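You operate a simulated robot arm through the tools that you are given. There is no shell and no other tool. Be economical: measure what you need, move in short steps, check, and stop when the job is done.

The job below is to be done with a simulated robot arm. You get a single attempt, and the scene is never put back.

## Task
Take the nutcracker and leave it on the dresser top.

The check looks at the end state, three seconds after you hand in, the way a careful person would. Anything else that was tipped, shoved, dropped, spilled or broken makes it a failure.

## Robot
A 6-joint arm with a two-finger parallel gripper, fixed in place. Base frame: the origin is at the foot of the arm, x ahead of it, y to its left, z up; the work surface is at about z = 0.9. Readings come in m, degrees, newtons and seconds.
With the tool pointing down near the work surface it reaches from about 0.24 to 0.64 m from the base axis. Its first joint turns from -66.0 to 66.0 degrees. Payload 2.7 kg.
The tool frame sits at the grasp point between the pads (the TCP): z along the fingers, y along the line on which they close. The tips reach 0.023 m beyond it. The gripper opens to 0.094 m. The fingers are 0.038 m wide and 0.01 m thick; the gripper's body (0.054 by 0.096 m) begins 0.039 m behind the TCP.
Orientation is that of the tool frame in the base frame, as [roll, pitch, yaw] about the fixed x, y, z axes, in that order (R = Rz(yaw) Ry(pitch) Rx(roll)). With the fingers straight down and closing along the base's y, the tool's x points along the base's -x, its y along +y and its z along -z.

## Interface
- The arm moves only by the tool send_rows. Its argument "rows" is a list of rows, each a list of 7 numbers: the shift along the base's x, y, z in m, then the turn, a rotation vector about the base's x, y, z in degrees, then the closure in counts, from 0 (fully open) to 255 (shut). In form: [[x, y, z, rx, ry, rz, hand], ...]. A call has 1 to 12 rows; each row shifts and turns the commanded pose from where the row before left it. A row lasts 0.2 s, in which the tool goes at most 0.05 m and 8.6 degrees; a call with a longer step from one row to the next is refused whole, and so is a gripper value outside its range. Where a pose cannot be reached the arm comes as near as it can. A force on the tool above 40 N (or 10 N above the force at the start of the call, whichever is more), or a blocked arm, ends the call early, and 0.2 s more pass. The fingers move at their own pace (about 0.045 m/s each) and stop on an object; they squeeze with about 39 N. The grip force told is the motor's: it shows also when the fingers shut on nothing. Time passes only in rows, and 0.2 s behind the last, so rows that do not move let the fingers close. It gives the time, the measured TCP pose, the force on the tool (base axes), the opening and the grip force at its end, in the units of the frame above (readings bear some noise), and new pictures: "pictures" is both (left out), scene, wrist or none.
- Cameras (640 x 400 px; columns grow to the right, rows downward): "scene" is fixed at [0.0775, -0.4413, 1.3946]; the picture's right is [0.72, -0.69, 0.00], its down [-0.47, -0.49, -0.74] and it looks along [0.51, 0.53, -0.68] (base axes); focal length 254 px, centre (320, 200). "wrist" rides on the gripper at [0.086, 0.016, -0.074] in the tool frame; the picture's right is [-0.18, 0.98, 0.00], its down [-0.58, -0.11, -0.81] and it looks along [-0.79, -0.15, 0.59] (tool axes); focal length 243 px, centre (320, 200). There is no depth. A picture from a camera that has moved, and an enlarged one, comes with that camera's place and axes in the base frame and with its lens.
- enlarge(camera, box): a new picture of the part [left, top, right, bottom] of that camera's present view, enlarged. No time passes.
- sign_off(): hands the job in; it is judged then, once.

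Work in short steps. Places have to be worked out from the pictures, the camera data and where the tool is seen: move nearer, look again, correct. Check each grasp and each placing, and mend what went wrong. You have 90 turns and 170 pictures in all, those below and enlarged ones among them. Open the gripper and draw the arm clear of the work before you hand the job in, unless the task says otherwise; then end with one line.

The tools are called after "Call:" by a JSON object that holds its "op" and its "data". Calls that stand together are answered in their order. send_rows: Moves the arm, as the interface text tells. Its arguments: {"type":"object","properties":{"rows":{"type":"array","items":{"type":"array","items":{"type":"number"}}},"pictures":{"type":"string","enum":["both","scene","wrist","none"]}},"required":["rows"]} The other tools are called the same way: enlarge (camera, box) takes an enlarged picture of a part of a camera's view; sign_off () hands the job in.

At the start:

```text
time: 0.0
ee_pos: [0.3504, -0.0386, 1.1782]
tcp_rot: [180.0, -0.1, -179.9]
force: [-0.5, -0.5, -0.7]
width: 0.0941
grasp_force: 0.1
```

scene: 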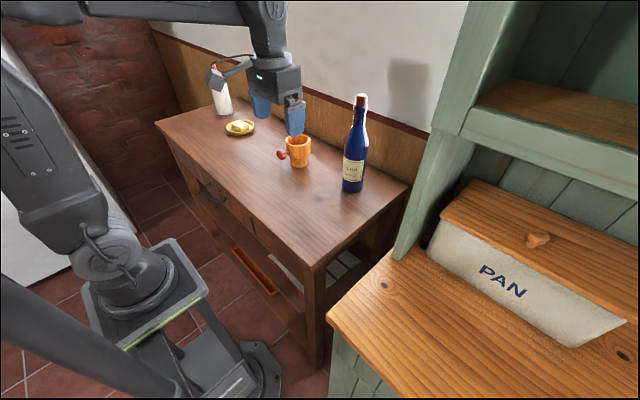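
wrist: 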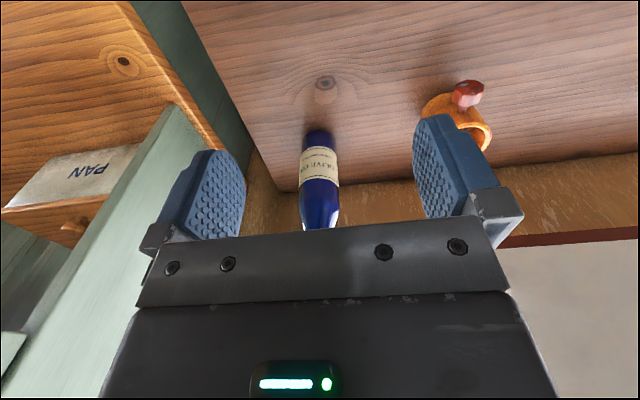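

I don't see the nutcracker clearly yet. I'll enlarge the region around the cup and the left-hand objects.

Call:
{"op": "enlarge", "data": {"camera": "scene", "box": [250, 80, 410, 200]}}

Call:
{"op": "enlarge", "data": {"camera": "scene", "box": [150, 50, 310, 150]}}

Call:
{"op": "enlarge", "data": {"camera": "wrist", "box": [400, 60, 540, 160]}}

Call:
{"op": "enlarge", "data": {"camera": "scene", "box": [180, 180, 400, 320]}}

```text
3.33 times, centred on (330, 140) of scene
camera zoom: at [0.0775, -0.4413, 1.3946], right [0.72, -0.69, 0.0], down [-0.47, -0.49, -0.74], along [0.51, 0.53, -0.68], focal length 848 px, centre (287, 400)
```

zoom: 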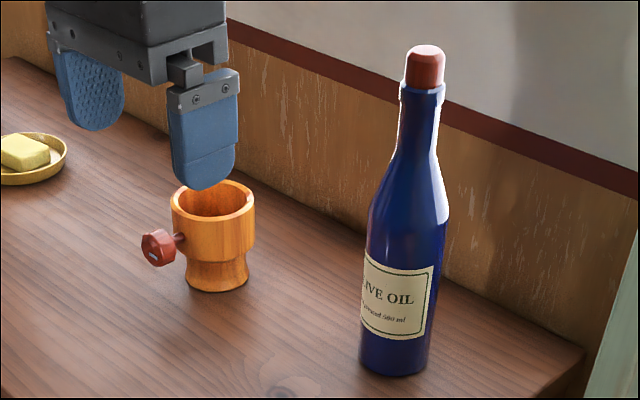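

```text
4.00 times, centred on (230, 100) of scene
camera zoom: at [0.0775, -0.4413, 1.3946], right [0.72, -0.69, 0.0], down [-0.47, -0.49, -0.74], along [0.51, 0.53, -0.68], focal length 1018 px, centre (680, 600)
```

zoom: 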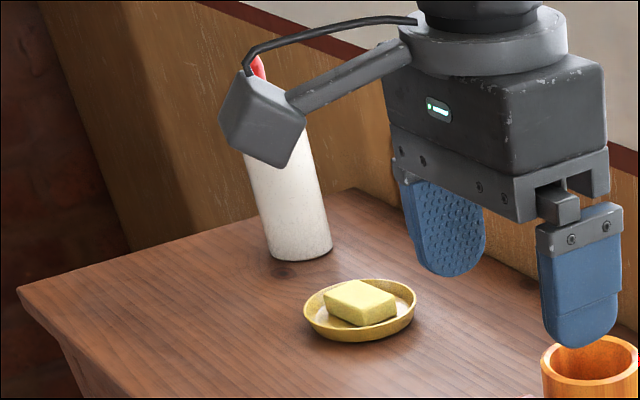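

```text
4.00 times, centred on (470, 110) of wrist
camera zoom: at [0.2625, -0.0234, 1.2515], right [0.18, 0.98, 0.0], down [0.58, -0.11, 0.81], along [0.79, -0.15, -0.59], focal length 970 px, centre (-280, 560)
```

zoom: 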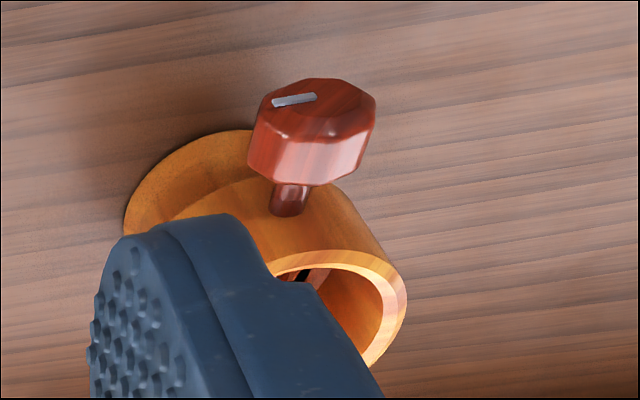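

```text
2.86 times, centred on (290, 250) of scene
camera zoom: at [0.0775, -0.4413, 1.3946], right [0.72, -0.69, 0.0], down [-0.47, -0.49, -0.74], along [0.51, 0.53, -0.68], focal length 727 px, centre (406, 57)
```

zoom: 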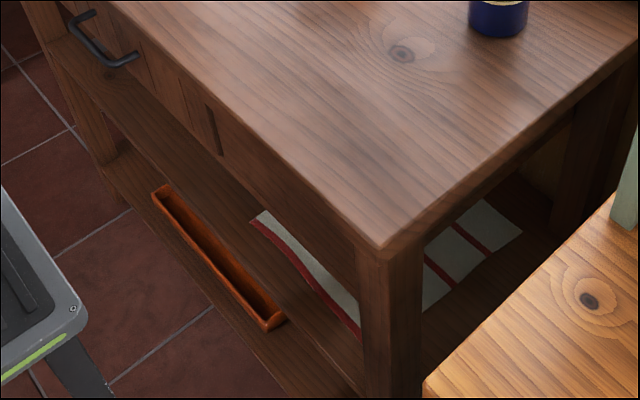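

The orange cup with the red screw is the nutcracker: centre about (0.528, 0.130), 8 cm wide, rim near z 0.988, handle toward -x. The dresser top works out at about z 0.88. I'll move above the nutcracker, staying high.

Call:
{"op": "send_rows", "data": {"rows": [[0.0296, 0.0281, -0.008, 0, 0, 0, 0], [0.0296, 0.0281, -0.008, 0, 0, 0, 0], [0.0296, 0.0281, -0.008, 0, 0, 0, 0], [0.0296, 0.0281, -0.008, 0, 0, 0, 0], [0.0296, 0.0281, -0.008, 0, 0, 0, 0], [0.0296, 0.0281, -0.008, 0, 0, 0, 0], [0, 0, 0, 0, 0, 0, 0]]}}

```text
time: 1.6
ee_pos: [0.5279, 0.1298, 1.1301]
tcp_rot: [-180.0, -0.2, 180.0]
force: [-0.4, 1.2, 0.3]
width: 0.0939
grasp_force: 0.1
camera wrist: at [0.4401, 0.1448, 1.2032], right [0.18, 0.98, 0.0], down [0.58, -0.11, 0.81], along [0.79, -0.15, -0.59], focal length 243 px, centre (320, 200)
```

scene: 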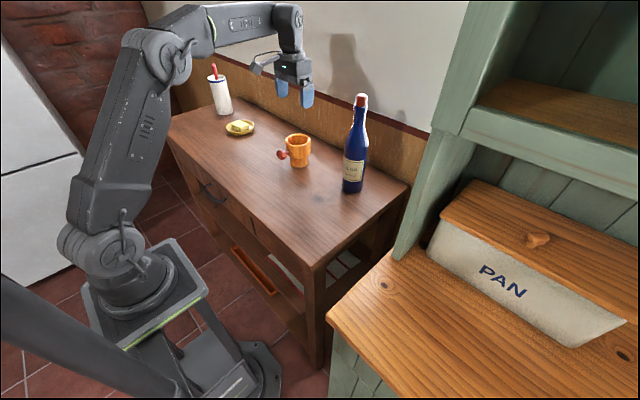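
wrist: 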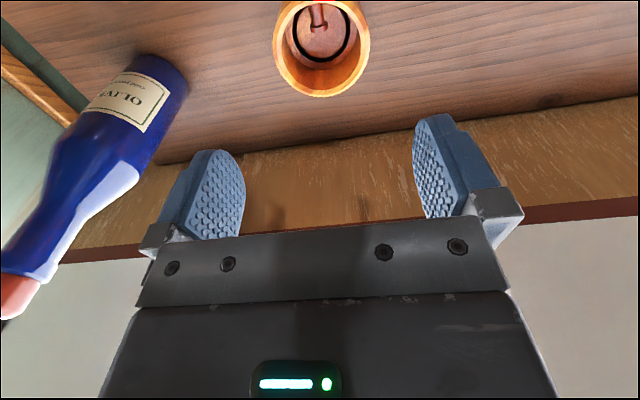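

The wrist view puts the rim centre near (0.526, 0.130), matching the first estimate. Clearance is only about 7 mm per side, so I'll enlarge for precision before going down.

Call:
{"op": "enlarge", "data": {"camera": "wrist", "box": [240, 0, 400, 100]}}

Call:
{"op": "enlarge", "data": {"camera": "scene", "box": [260, 120, 340, 180]}}

```text
4.00 times, centred on (320, 50) of wrist
camera zoom: at [0.4401, 0.1448, 1.2032], right [0.18, 0.98, 0.0], down [0.58, -0.11, 0.81], along [0.79, -0.15, -0.59], focal length 970 px, centre (320, 800)
```

zoom: 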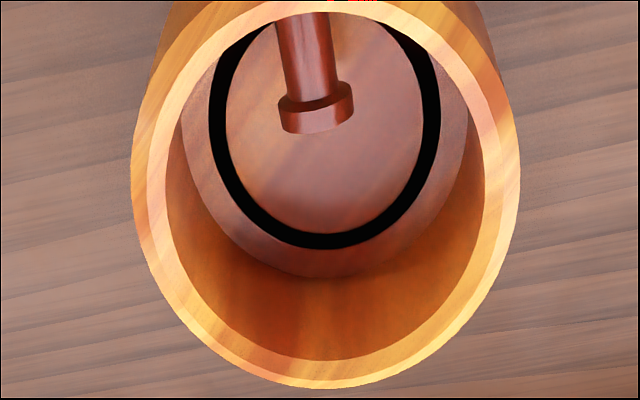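

```text
6.67 times, centred on (300, 150) of scene
camera zoom: at [0.0775, -0.4413, 1.3946], right [0.72, -0.69, 0.0], down [-0.47, -0.49, -0.74], along [0.51, 0.53, -0.68], focal length 1696 px, centre (453, 533)
```

zoom: 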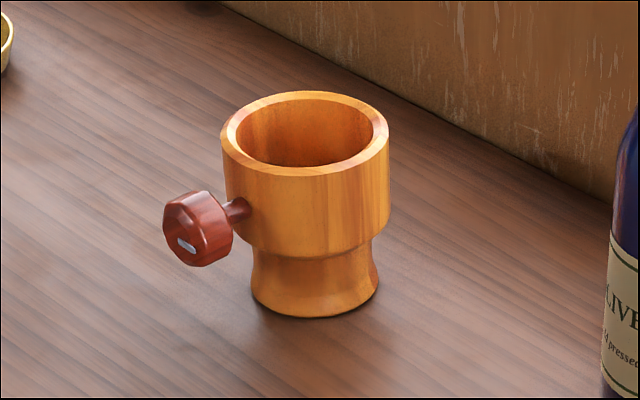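

Rim centre settled at (0.526, 0.130, 0.986), diameter about 0.080. I'll go down to just above the rim and check finger alignment.

Call:
{"op": "send_rows", "data": {"rows": [[-0.001, 0, -0.04, 0, 0, 0, 0], [-0.001, 0, -0.04, 0, 0, 0, 0], [0, 0, -0.028, 0, 0, 0, 0], [0, 0, 0, 0, 0, 0, 0]]}}

Call:
{"op": "enlarge", "data": {"camera": "scene", "box": [250, 100, 350, 170]}}

```text
time: 2.6
ee_pos: [0.5255, 0.1291, 1.0214]
tcp_rot: [-180.0, 0.1, -179.9]
force: [0.2, 0.3, 0.6]
width: 0.0939
grasp_force: 0.1
camera wrist: at [0.4375, 0.145, 1.0953], right [0.18, 0.98, 0.0], down [0.58, -0.11, 0.81], along [0.79, -0.15, -0.59], focal length 243 px, centre (320, 200)
```

scene: 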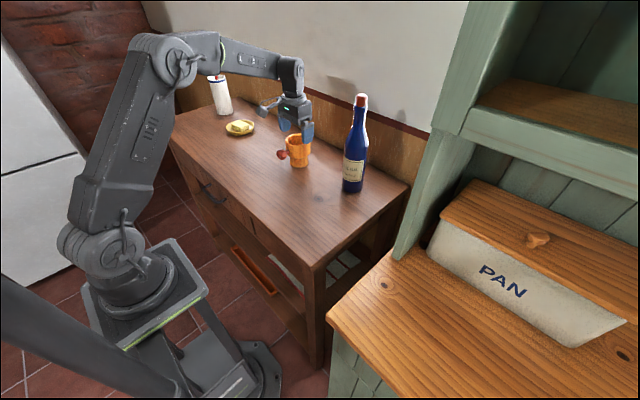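
wrist: 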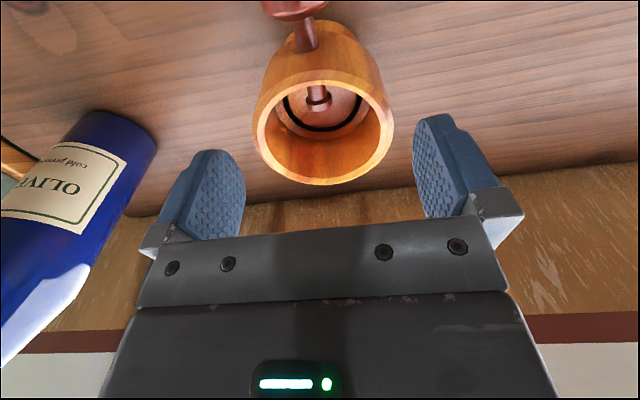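

```text
5.71 times, centred on (300, 135) of scene
camera zoom: at [0.0775, -0.4413, 1.3946], right [0.72, -0.69, 0.0], down [-0.47, -0.49, -0.74], along [0.51, 0.53, -0.68], focal length 1454 px, centre (434, 571)
```

zoom: 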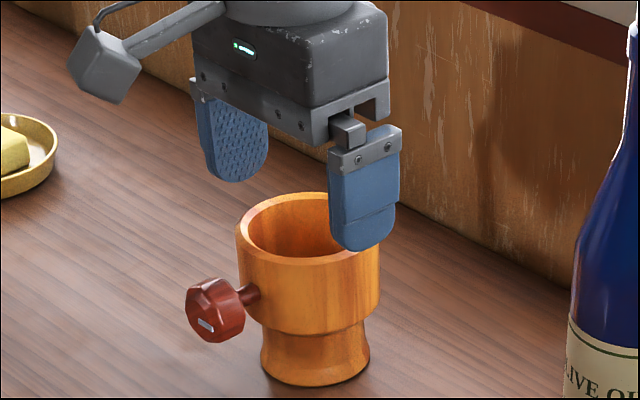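

Cup refined to (0.523, 0.1305), and the fingers straddle it. I'll descend gently to z 0.962 while still open.

Call:
{"op": "send_rows", "data": {"rows": [[-0.002, 0.0012, 0, 0, 0, 0, 0], [0, 0, -0.015, 0, 0, 0, 0], [0, 0, -0.015, 0, 0, 0, 0], [0, 0, -0.015, 0, 0, 0, 0], [0, 0, -0.014, 0, 0, 0, 0], [0, 0, 0, 0, 0, 0, 0]]}}

Call:
{"op": "enlarge", "data": {"camera": "scene", "box": [250, 100, 350, 170]}}

```text
time: 4.0
ee_pos: [0.5237, 0.1309, 0.9632]
tcp_rot: [-180.0, 0.0, 180.0]
force: [0.3, -0.1, -0.4]
width: 0.0942
grasp_force: 0.0
camera wrist: at [0.4356, 0.1464, 1.0367], right [0.18, 0.98, 0.0], down [0.58, -0.11, 0.81], along [0.79, -0.15, -0.59], focal length 243 px, centre (320, 200)
```

scene: 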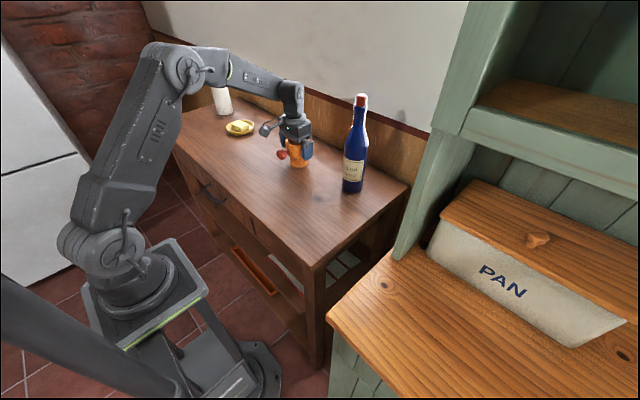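
wrist: 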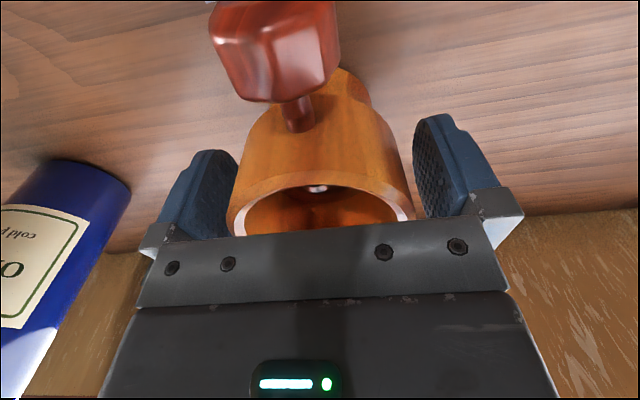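

```text
5.71 times, centred on (300, 135) of scene
camera zoom: at [0.0775, -0.4413, 1.3946], right [0.72, -0.69, 0.0], down [-0.47, -0.49, -0.74], along [0.51, 0.53, -0.68], focal length 1454 px, centre (434, 571)
```

zoom: 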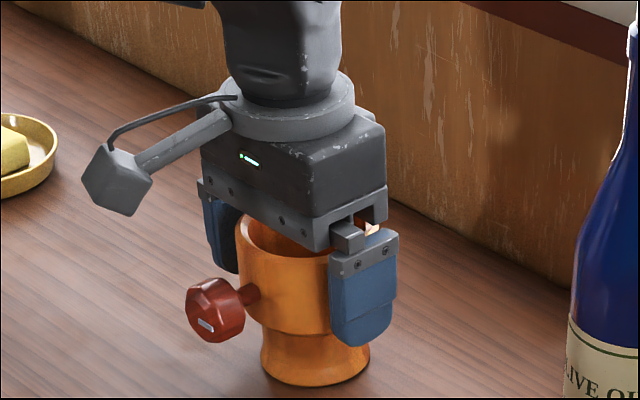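

The fingers straddle the cup band cleanly with no contact. Closing now.

Call:
{"op": "send_rows", "data": {"rows": [[0, 0, 0, 0, 0, 0, 120], [0, 0, 0, 0, 0, 0, 255], [0, 0, 0, 0, 0, 0, 255], [0, 0, 0, 0, 0, 0, 255]], "pictures": "wrist"}}

```text
time: 5.0
ee_pos: [0.523, 0.1296, 0.9628]
tcp_rot: [180.0, 0.1, 180.0]
force: [0.0, -0.2, 0.1]
width: 0.0797
grasp_force: 38.2
camera wrist: at [0.4356, 0.1464, 1.0368], right [0.18, 0.98, 0.0], down [0.58, -0.11, 0.81], along [0.79, -0.15, -0.59], focal length 243 px, centre (320, 200)
```

wrist: 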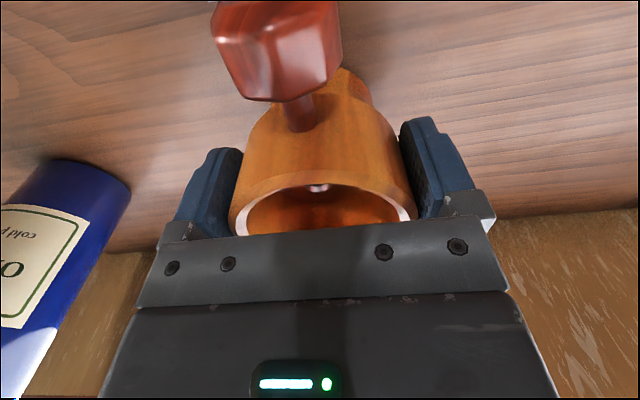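

Gripped at 0.080 m with 38 N. I'll lift straight up.

Call:
{"op": "send_rows", "data": {"rows": [[0, 0, 0.015, 0, 0, 0, 255], [0, 0, 0.03, 0, 0, 0, 255], [0, 0, 0.03, 0, 0, 0, 255], [0, 0, 0.03, 0, 0, 0, 255], [0, 0, 0.025, 0, 0, 0, 255], [0, 0, 0, 0, 0, 0, 255]]}}

```text
time: 6.4
ee_pos: [0.523, 0.1305, 1.0939]
tcp_rot: [179.9, 0.0, 180.0]
force: [-0.1, -0.5, -2.2]
width: 0.0797
grasp_force: 39.4
camera wrist: at [0.4355, 0.1462, 1.1673], right [0.18, 0.98, 0.0], down [0.58, -0.11, 0.81], along [0.79, -0.15, -0.59], focal length 243 px, centre (320, 200)
```

scene: 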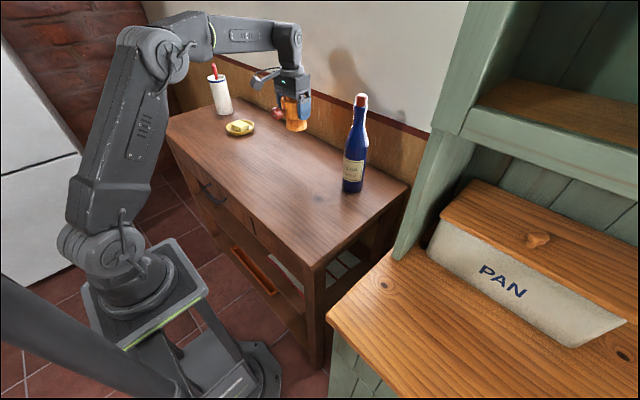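
wrist: 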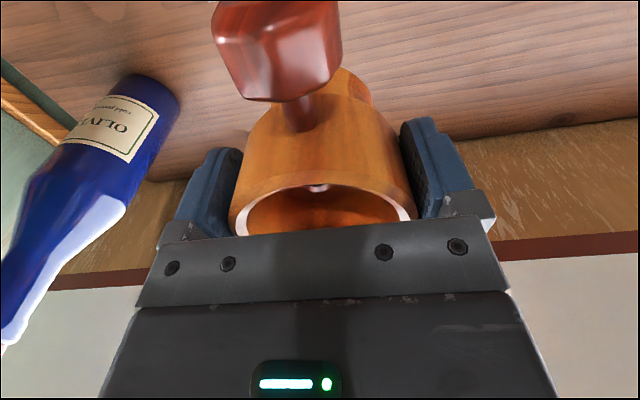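

The nutcracker is held upright. I'll retract toward the base to stay clear of the bottle, then swing over toward the dresser, stopping short to look.

Call:
{"op": "send_rows", "data": {"rows": [[-0.03, 0, 0, 0, 0, 0, 255], [-0.04, 0, 0, 0, 0, 0, 255], [-0.04, 0, 0, 0, 0, 0, 255], [-0.04, -0.02, 0, 0, 0, 0, 255], [-0.028, -0.035, 0, 0, 0, 0, 255], [0, -0.04, 0, 0, 0, 0, 255], [0, -0.04, 0, 0, 0, 0, 255], [0, -0.04, 0, 0, 0, 0, 255], [0, -0.04, 0, 0, 0, 0, 255], [0, -0.04, 0, 0, 0, 0, 255], [0, -0.03, 0, 0, 0, 0, 255], [0, 0, 0, 0, 0, 0, 255]]}}

```text
time: 9.0
ee_pos: [0.3453, -0.1545, 1.093]
tcp_rot: [179.9, 0.1, -180.0]
force: [-0.4, -0.5, -0.7]
width: 0.0798
grasp_force: 38.9
camera wrist: at [0.2574, -0.1391, 1.1666], right [0.18, 0.98, 0.0], down [0.58, -0.11, 0.81], along [0.79, -0.15, -0.59], focal length 243 px, centre (320, 200)
```

scene: 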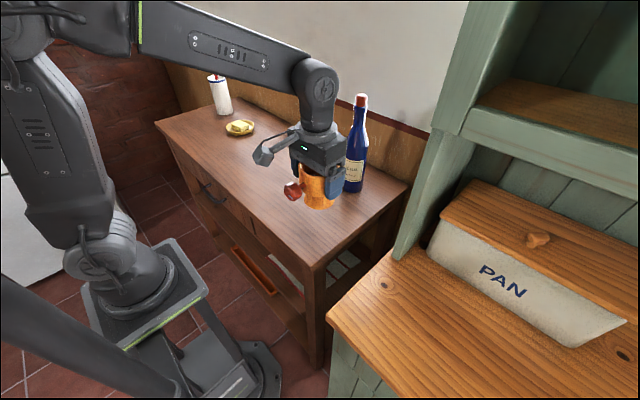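
wrist: 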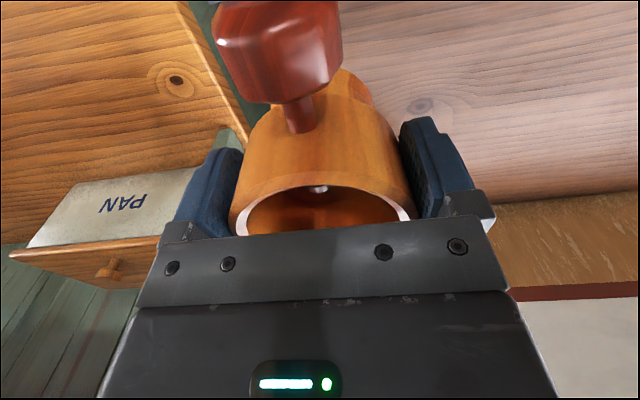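

The knot triangulates again to z ≈ 0.88, and the dresser's left edge is near y -0.29, so the free counter spans x 0.23–0.45. I'll continue to (0.345, -0.39) at this height.

Call:
{"op": "send_rows", "data": {"rows": [[0, -0.03, 0, 0, 0, 0, 255], [0, -0.04, 0, 0, 0, 0, 255], [0, -0.04, 0, 0, 0, 0, 255], [0, -0.04, 0, 0, 0, 0, 255], [0, -0.04, 0, 0, 0, 0, 255], [0, -0.03, 0, 0, 0, 0, 255], [0, -0.015, 0, 0, 0, 0, 255], [0, 0, 0, 0, 0, 0, 255]]}}

```text
time: 10.8
ee_pos: [0.3449, -0.3889, 1.0935]
tcp_rot: [180.0, 0.0, -180.0]
force: [-0.5, 0.8, -2.0]
width: 0.0797
grasp_force: 39.4
camera wrist: at [0.2573, -0.3735, 1.1668], right [0.18, 0.98, 0.0], down [0.58, -0.11, 0.81], along [0.79, -0.15, -0.59], focal length 243 px, centre (320, 200)
```

scene: 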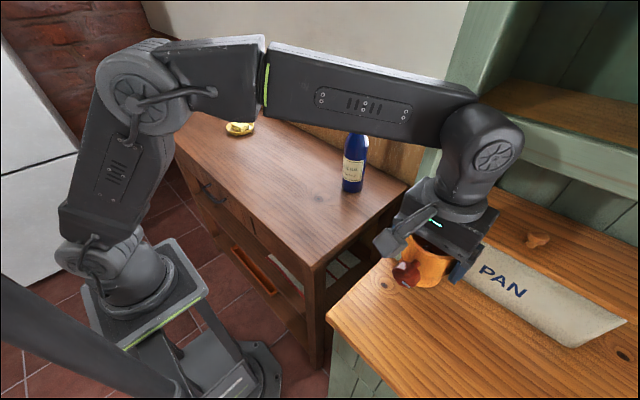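
wrist: 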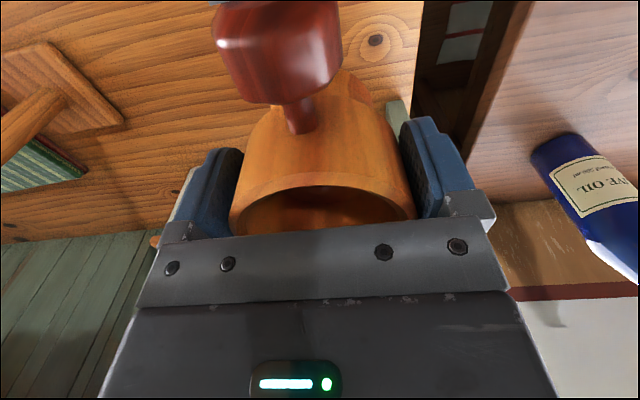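

The landing spot is clear: the board and book are at y < -0.6, and the bin front is at x ≈ 0.5. I'll descend most of the way, with contact expected near TCP z 0.943.

Call:
{"op": "send_rows", "data": {"rows": [[0, 0, -0.03, 0, 0, 0, 255], [0, 0, -0.035, 0, 0, 0, 255], [0, 0, -0.03, 0, 0, 0, 255], [0, 0, -0.02, 0, 0, 0, 255], [0, 0, -0.01, 0, 0, 0, 255], [0, 0, 0, 0, 0, 0, 255]]}}

Call:
{"op": "enlarge", "data": {"camera": "scene", "box": [340, 200, 500, 320]}}

```text
time: 12.2
ee_pos: [0.3456, -0.3889, 0.9678]
tcp_rot: [-180.0, 0.1, 180.0]
force: [0.2, -0.3, -1.1]
width: 0.0796
grasp_force: 39.3
camera wrist: at [0.2582, -0.3736, 1.0409], right [0.18, 0.98, 0.0], down [0.58, -0.11, 0.81], along [0.79, -0.15, -0.59], focal length 243 px, centre (320, 200)
```

scene: 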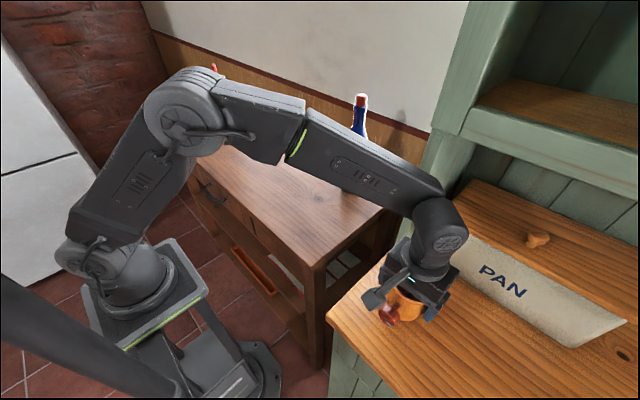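
wrist: 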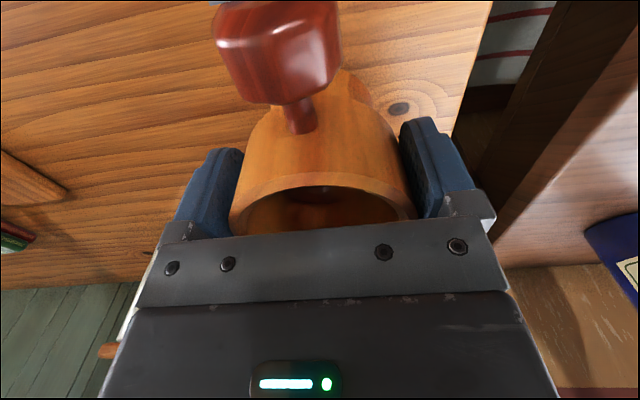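

```text
3.33 times, centred on (420, 260) of scene
camera zoom: at [0.0775, -0.4413, 1.3946], right [0.72, -0.69, 0.0], down [-0.47, -0.49, -0.74], along [0.51, 0.53, -0.68], focal length 848 px, centre (-13, 0)
```

zoom: 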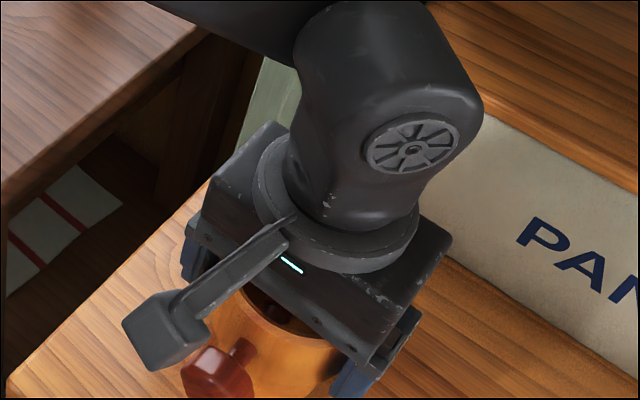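

Still clear, and the knot now suggests the top at z 0.875–0.88. I'll lower slowly and watch the force.

Call:
{"op": "send_rows", "data": {"rows": [[0, 0, -0.008, 0, 0, 0, 255], [0, 0, -0.006, 0, 0, 0, 255], [0, 0, -0.004, 0, 0, 0, 255], [0, 0, -0.002, 0, 0, 0, 255], [0, 0, -0.002, 0, 0, 0, 255]], "pictures": "none"}}

Call:
{"op": "send_rows", "data": {"rows": [[0, 0, -0.002, 0, 0, 0, 255], [0, 0, -0.001, 0, 0, 0, 255]], "pictures": "none"}}

```text
time: 13.4
ee_pos: [0.345, -0.389, 0.9461]
tcp_rot: [-180.0, 0.0, -179.9]
force: [0.2, 1.4, -1.7]
width: 0.0797
grasp_force: 39.1
```

```text
time: 14.0
ee_pos: [0.3454, -0.3895, 0.9428]
tcp_rot: [-180.0, 0.0, 179.9]
force: [-0.3, 2.1, 1.0]
width: 0.0797
grasp_force: 39.0
```

No clear contact yet; continuing in millimetre steps.

Call:
{"op": "send_rows", "data": {"rows": [[0, 0, -0.001, 0, 0, 0, 255], [0, 0, -0.001, 0, 0, 0, 255]], "pictures": "wrist"}}

```text
time: 14.6
ee_pos: [0.3463, -0.3885, 0.9436]
tcp_rot: [-180.0, 0.1, -179.9]
force: [-5.6, 5.0, 17.3]
width: 0.0798
grasp_force: 39.1
camera wrist: at [0.2579, -0.3737, 1.0164], right [0.18, 0.98, 0.0], down [0.58, -0.11, 0.81], along [0.79, -0.15, -0.59], focal length 243 px, centre (320, 200)
```

wrist: 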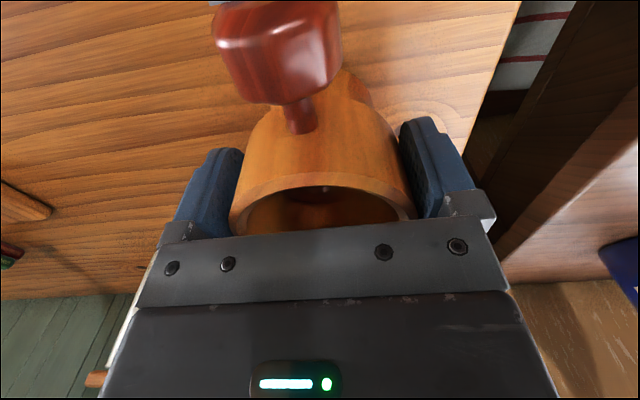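

Contact: 17 N upward at TCP z 0.943, exactly where expected. I'll back off a hair to relieve the push, then open slowly.

Call:
{"op": "send_rows", "data": {"rows": [[0, 0, 0.001, 0, 0, 0, 255], [0, 0, 0, 0, 0, 0, 100], [0, 0, 0, 0, 0, 0, 0], [0, 0, 0, 0, 0, 0, 0], [0, 0, 0, 0, 0, 0, 0]]}}

Call:
{"op": "enlarge", "data": {"camera": "scene", "box": [340, 220, 500, 340]}}

```text
time: 15.8
ee_pos: [0.3453, -0.3891, 0.9417]
tcp_rot: [180.0, 0.0, 179.9]
force: [-0.6, 0.4, -0.3]
width: 0.0939
grasp_force: 0.0
camera wrist: at [0.2579, -0.3738, 1.0155], right [0.18, 0.98, 0.0], down [0.58, -0.11, 0.81], along [0.79, -0.15, -0.59], focal length 243 px, centre (320, 200)
```

scene: 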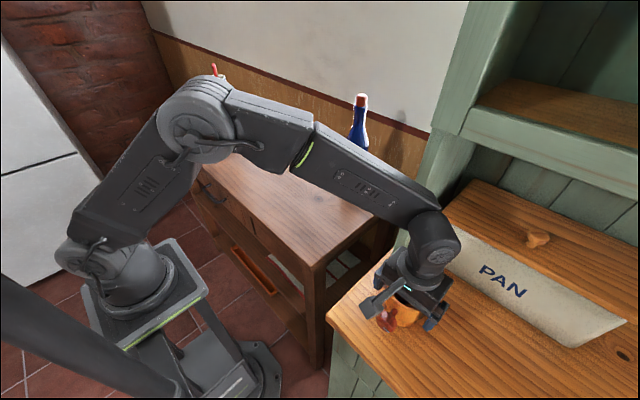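
wrist: 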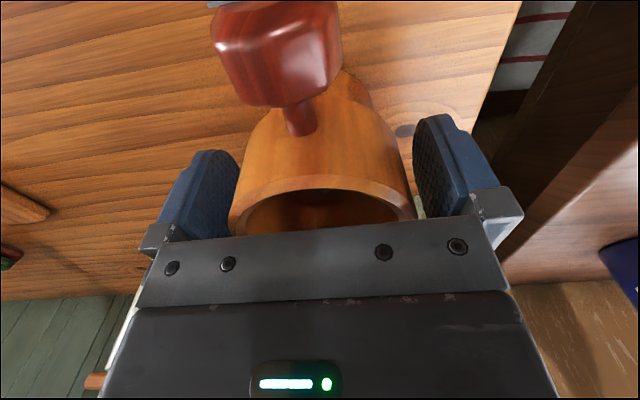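

```text
3.33 times, centred on (420, 280) of scene
camera zoom: at [0.0775, -0.4413, 1.3946], right [0.72, -0.69, 0.0], down [-0.47, -0.49, -0.74], along [0.51, 0.53, -0.68], focal length 848 px, centre (-13, -67)
```

zoom: 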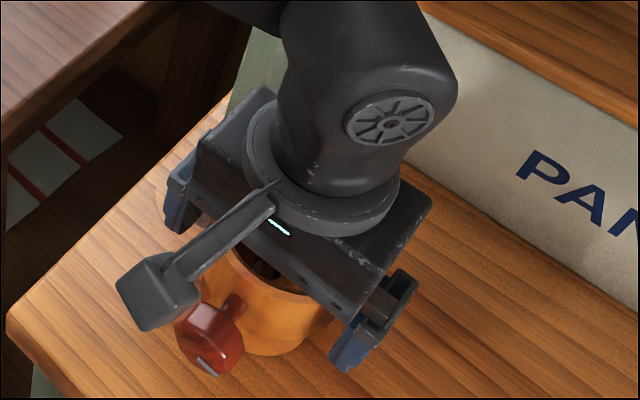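

The nutcracker stands free between the open fingers. I'll rise straight up.

Call:
{"op": "send_rows", "data": {"rows": [[0, 0, 0.01, 0, 0, 0, 0], [0, 0, 0.02, 0, 0, 0, 0], [0, 0, 0.03, 0, 0, 0, 0], [0, 0, 0.04, 0, 0, 0, 0], [0, 0, 0.04, 0, 0, 0, 0], [0, 0, 0.02, 0, 0, 0, 0], [0, 0, 0, 0, 0, 0, 0]]}}

```text
time: 17.4
ee_pos: [0.3462, -0.3886, 1.1019]
tcp_rot: [179.9, 0.0, 180.0]
force: [-0.7, -0.9, 0.0]
width: 0.0942
grasp_force: 0.0
camera wrist: at [0.2577, -0.3737, 1.1759], right [0.18, 0.98, 0.0], down [0.58, -0.11, 0.81], along [0.79, -0.15, -0.59], focal length 243 px, centre (320, 200)
```

scene: 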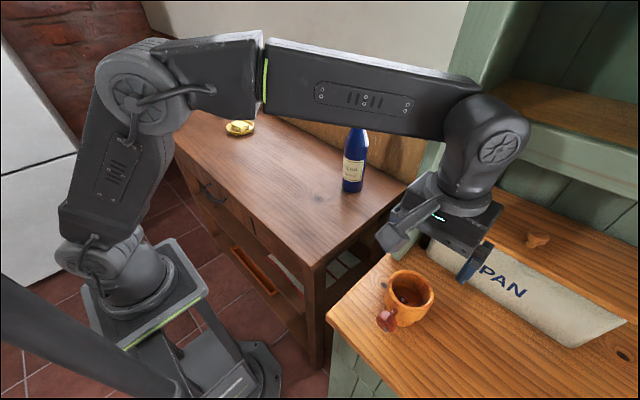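
wrist: 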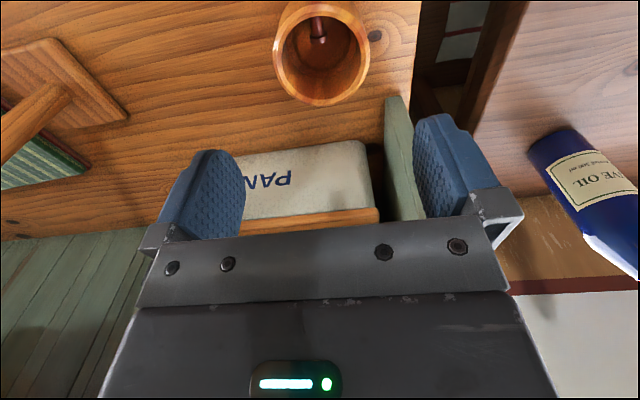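

It stands upright on the dresser top. I'll swing the arm back away from the dresser and check once more.

Call:
{"op": "send_rows", "data": {"rows": [[0, 0.03, 0.02, 0, 0, 0, 0], [0, 0.04, 0.01, 0, 0, 0, 0], [0, 0.04, 0, 0, 0, 0, 0], [0, 0.04, 0, 0, 0, 0, 0], [0, 0.04, 0, 0, 0, 0, 0], [0, 0.04, 0, 0, 0, 0, 0], [0, 0.04, 0, 0, 0, 0, 0], [0, 0.04, 0, 0, 0, 0, 0], [0, 0, 0, 0, 0, 0, 0]], "pictures": "scene"}}

Call:
{"op": "enlarge", "data": {"camera": "scene", "box": [320, 220, 480, 340]}}

```text
time: 19.4
ee_pos: [0.3464, -0.0785, 1.1328]
tcp_rot: [179.9, 0.0, -179.9]
force: [-1.3, 0.6, 0.2]
width: 0.0939
grasp_force: 0.1
```

scene: 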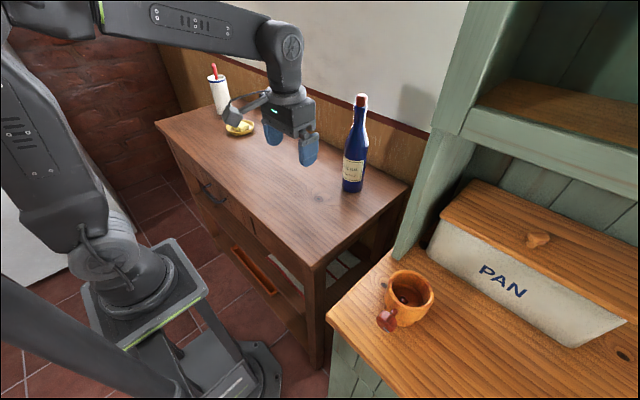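

```text
3.33 times, centred on (400, 280) of scene
camera zoom: at [0.0775, -0.4413, 1.3946], right [0.72, -0.69, 0.0], down [-0.47, -0.49, -0.74], along [0.51, 0.53, -0.68], focal length 848 px, centre (53, -67)
```

zoom: 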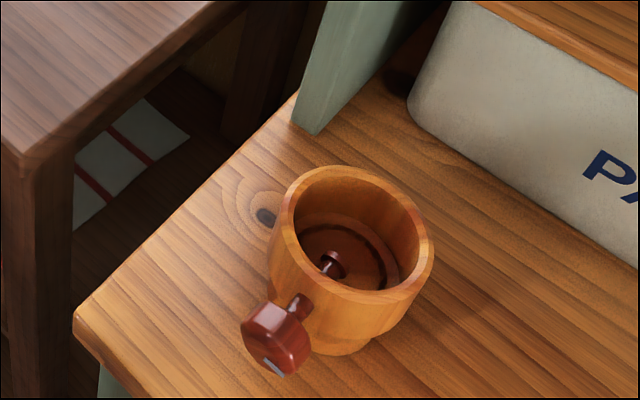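

The nutcracker stands upright on the dresser top, everything else is undisturbed, and the arm is clear, so I'm handing in.

Call:
{"op": "sign_off", "data": {}}

```text
The job is handed in.
```

The nutcracker is standing upright on the dresser top; nothing else was moved, and the arm is clear with the gripper open.
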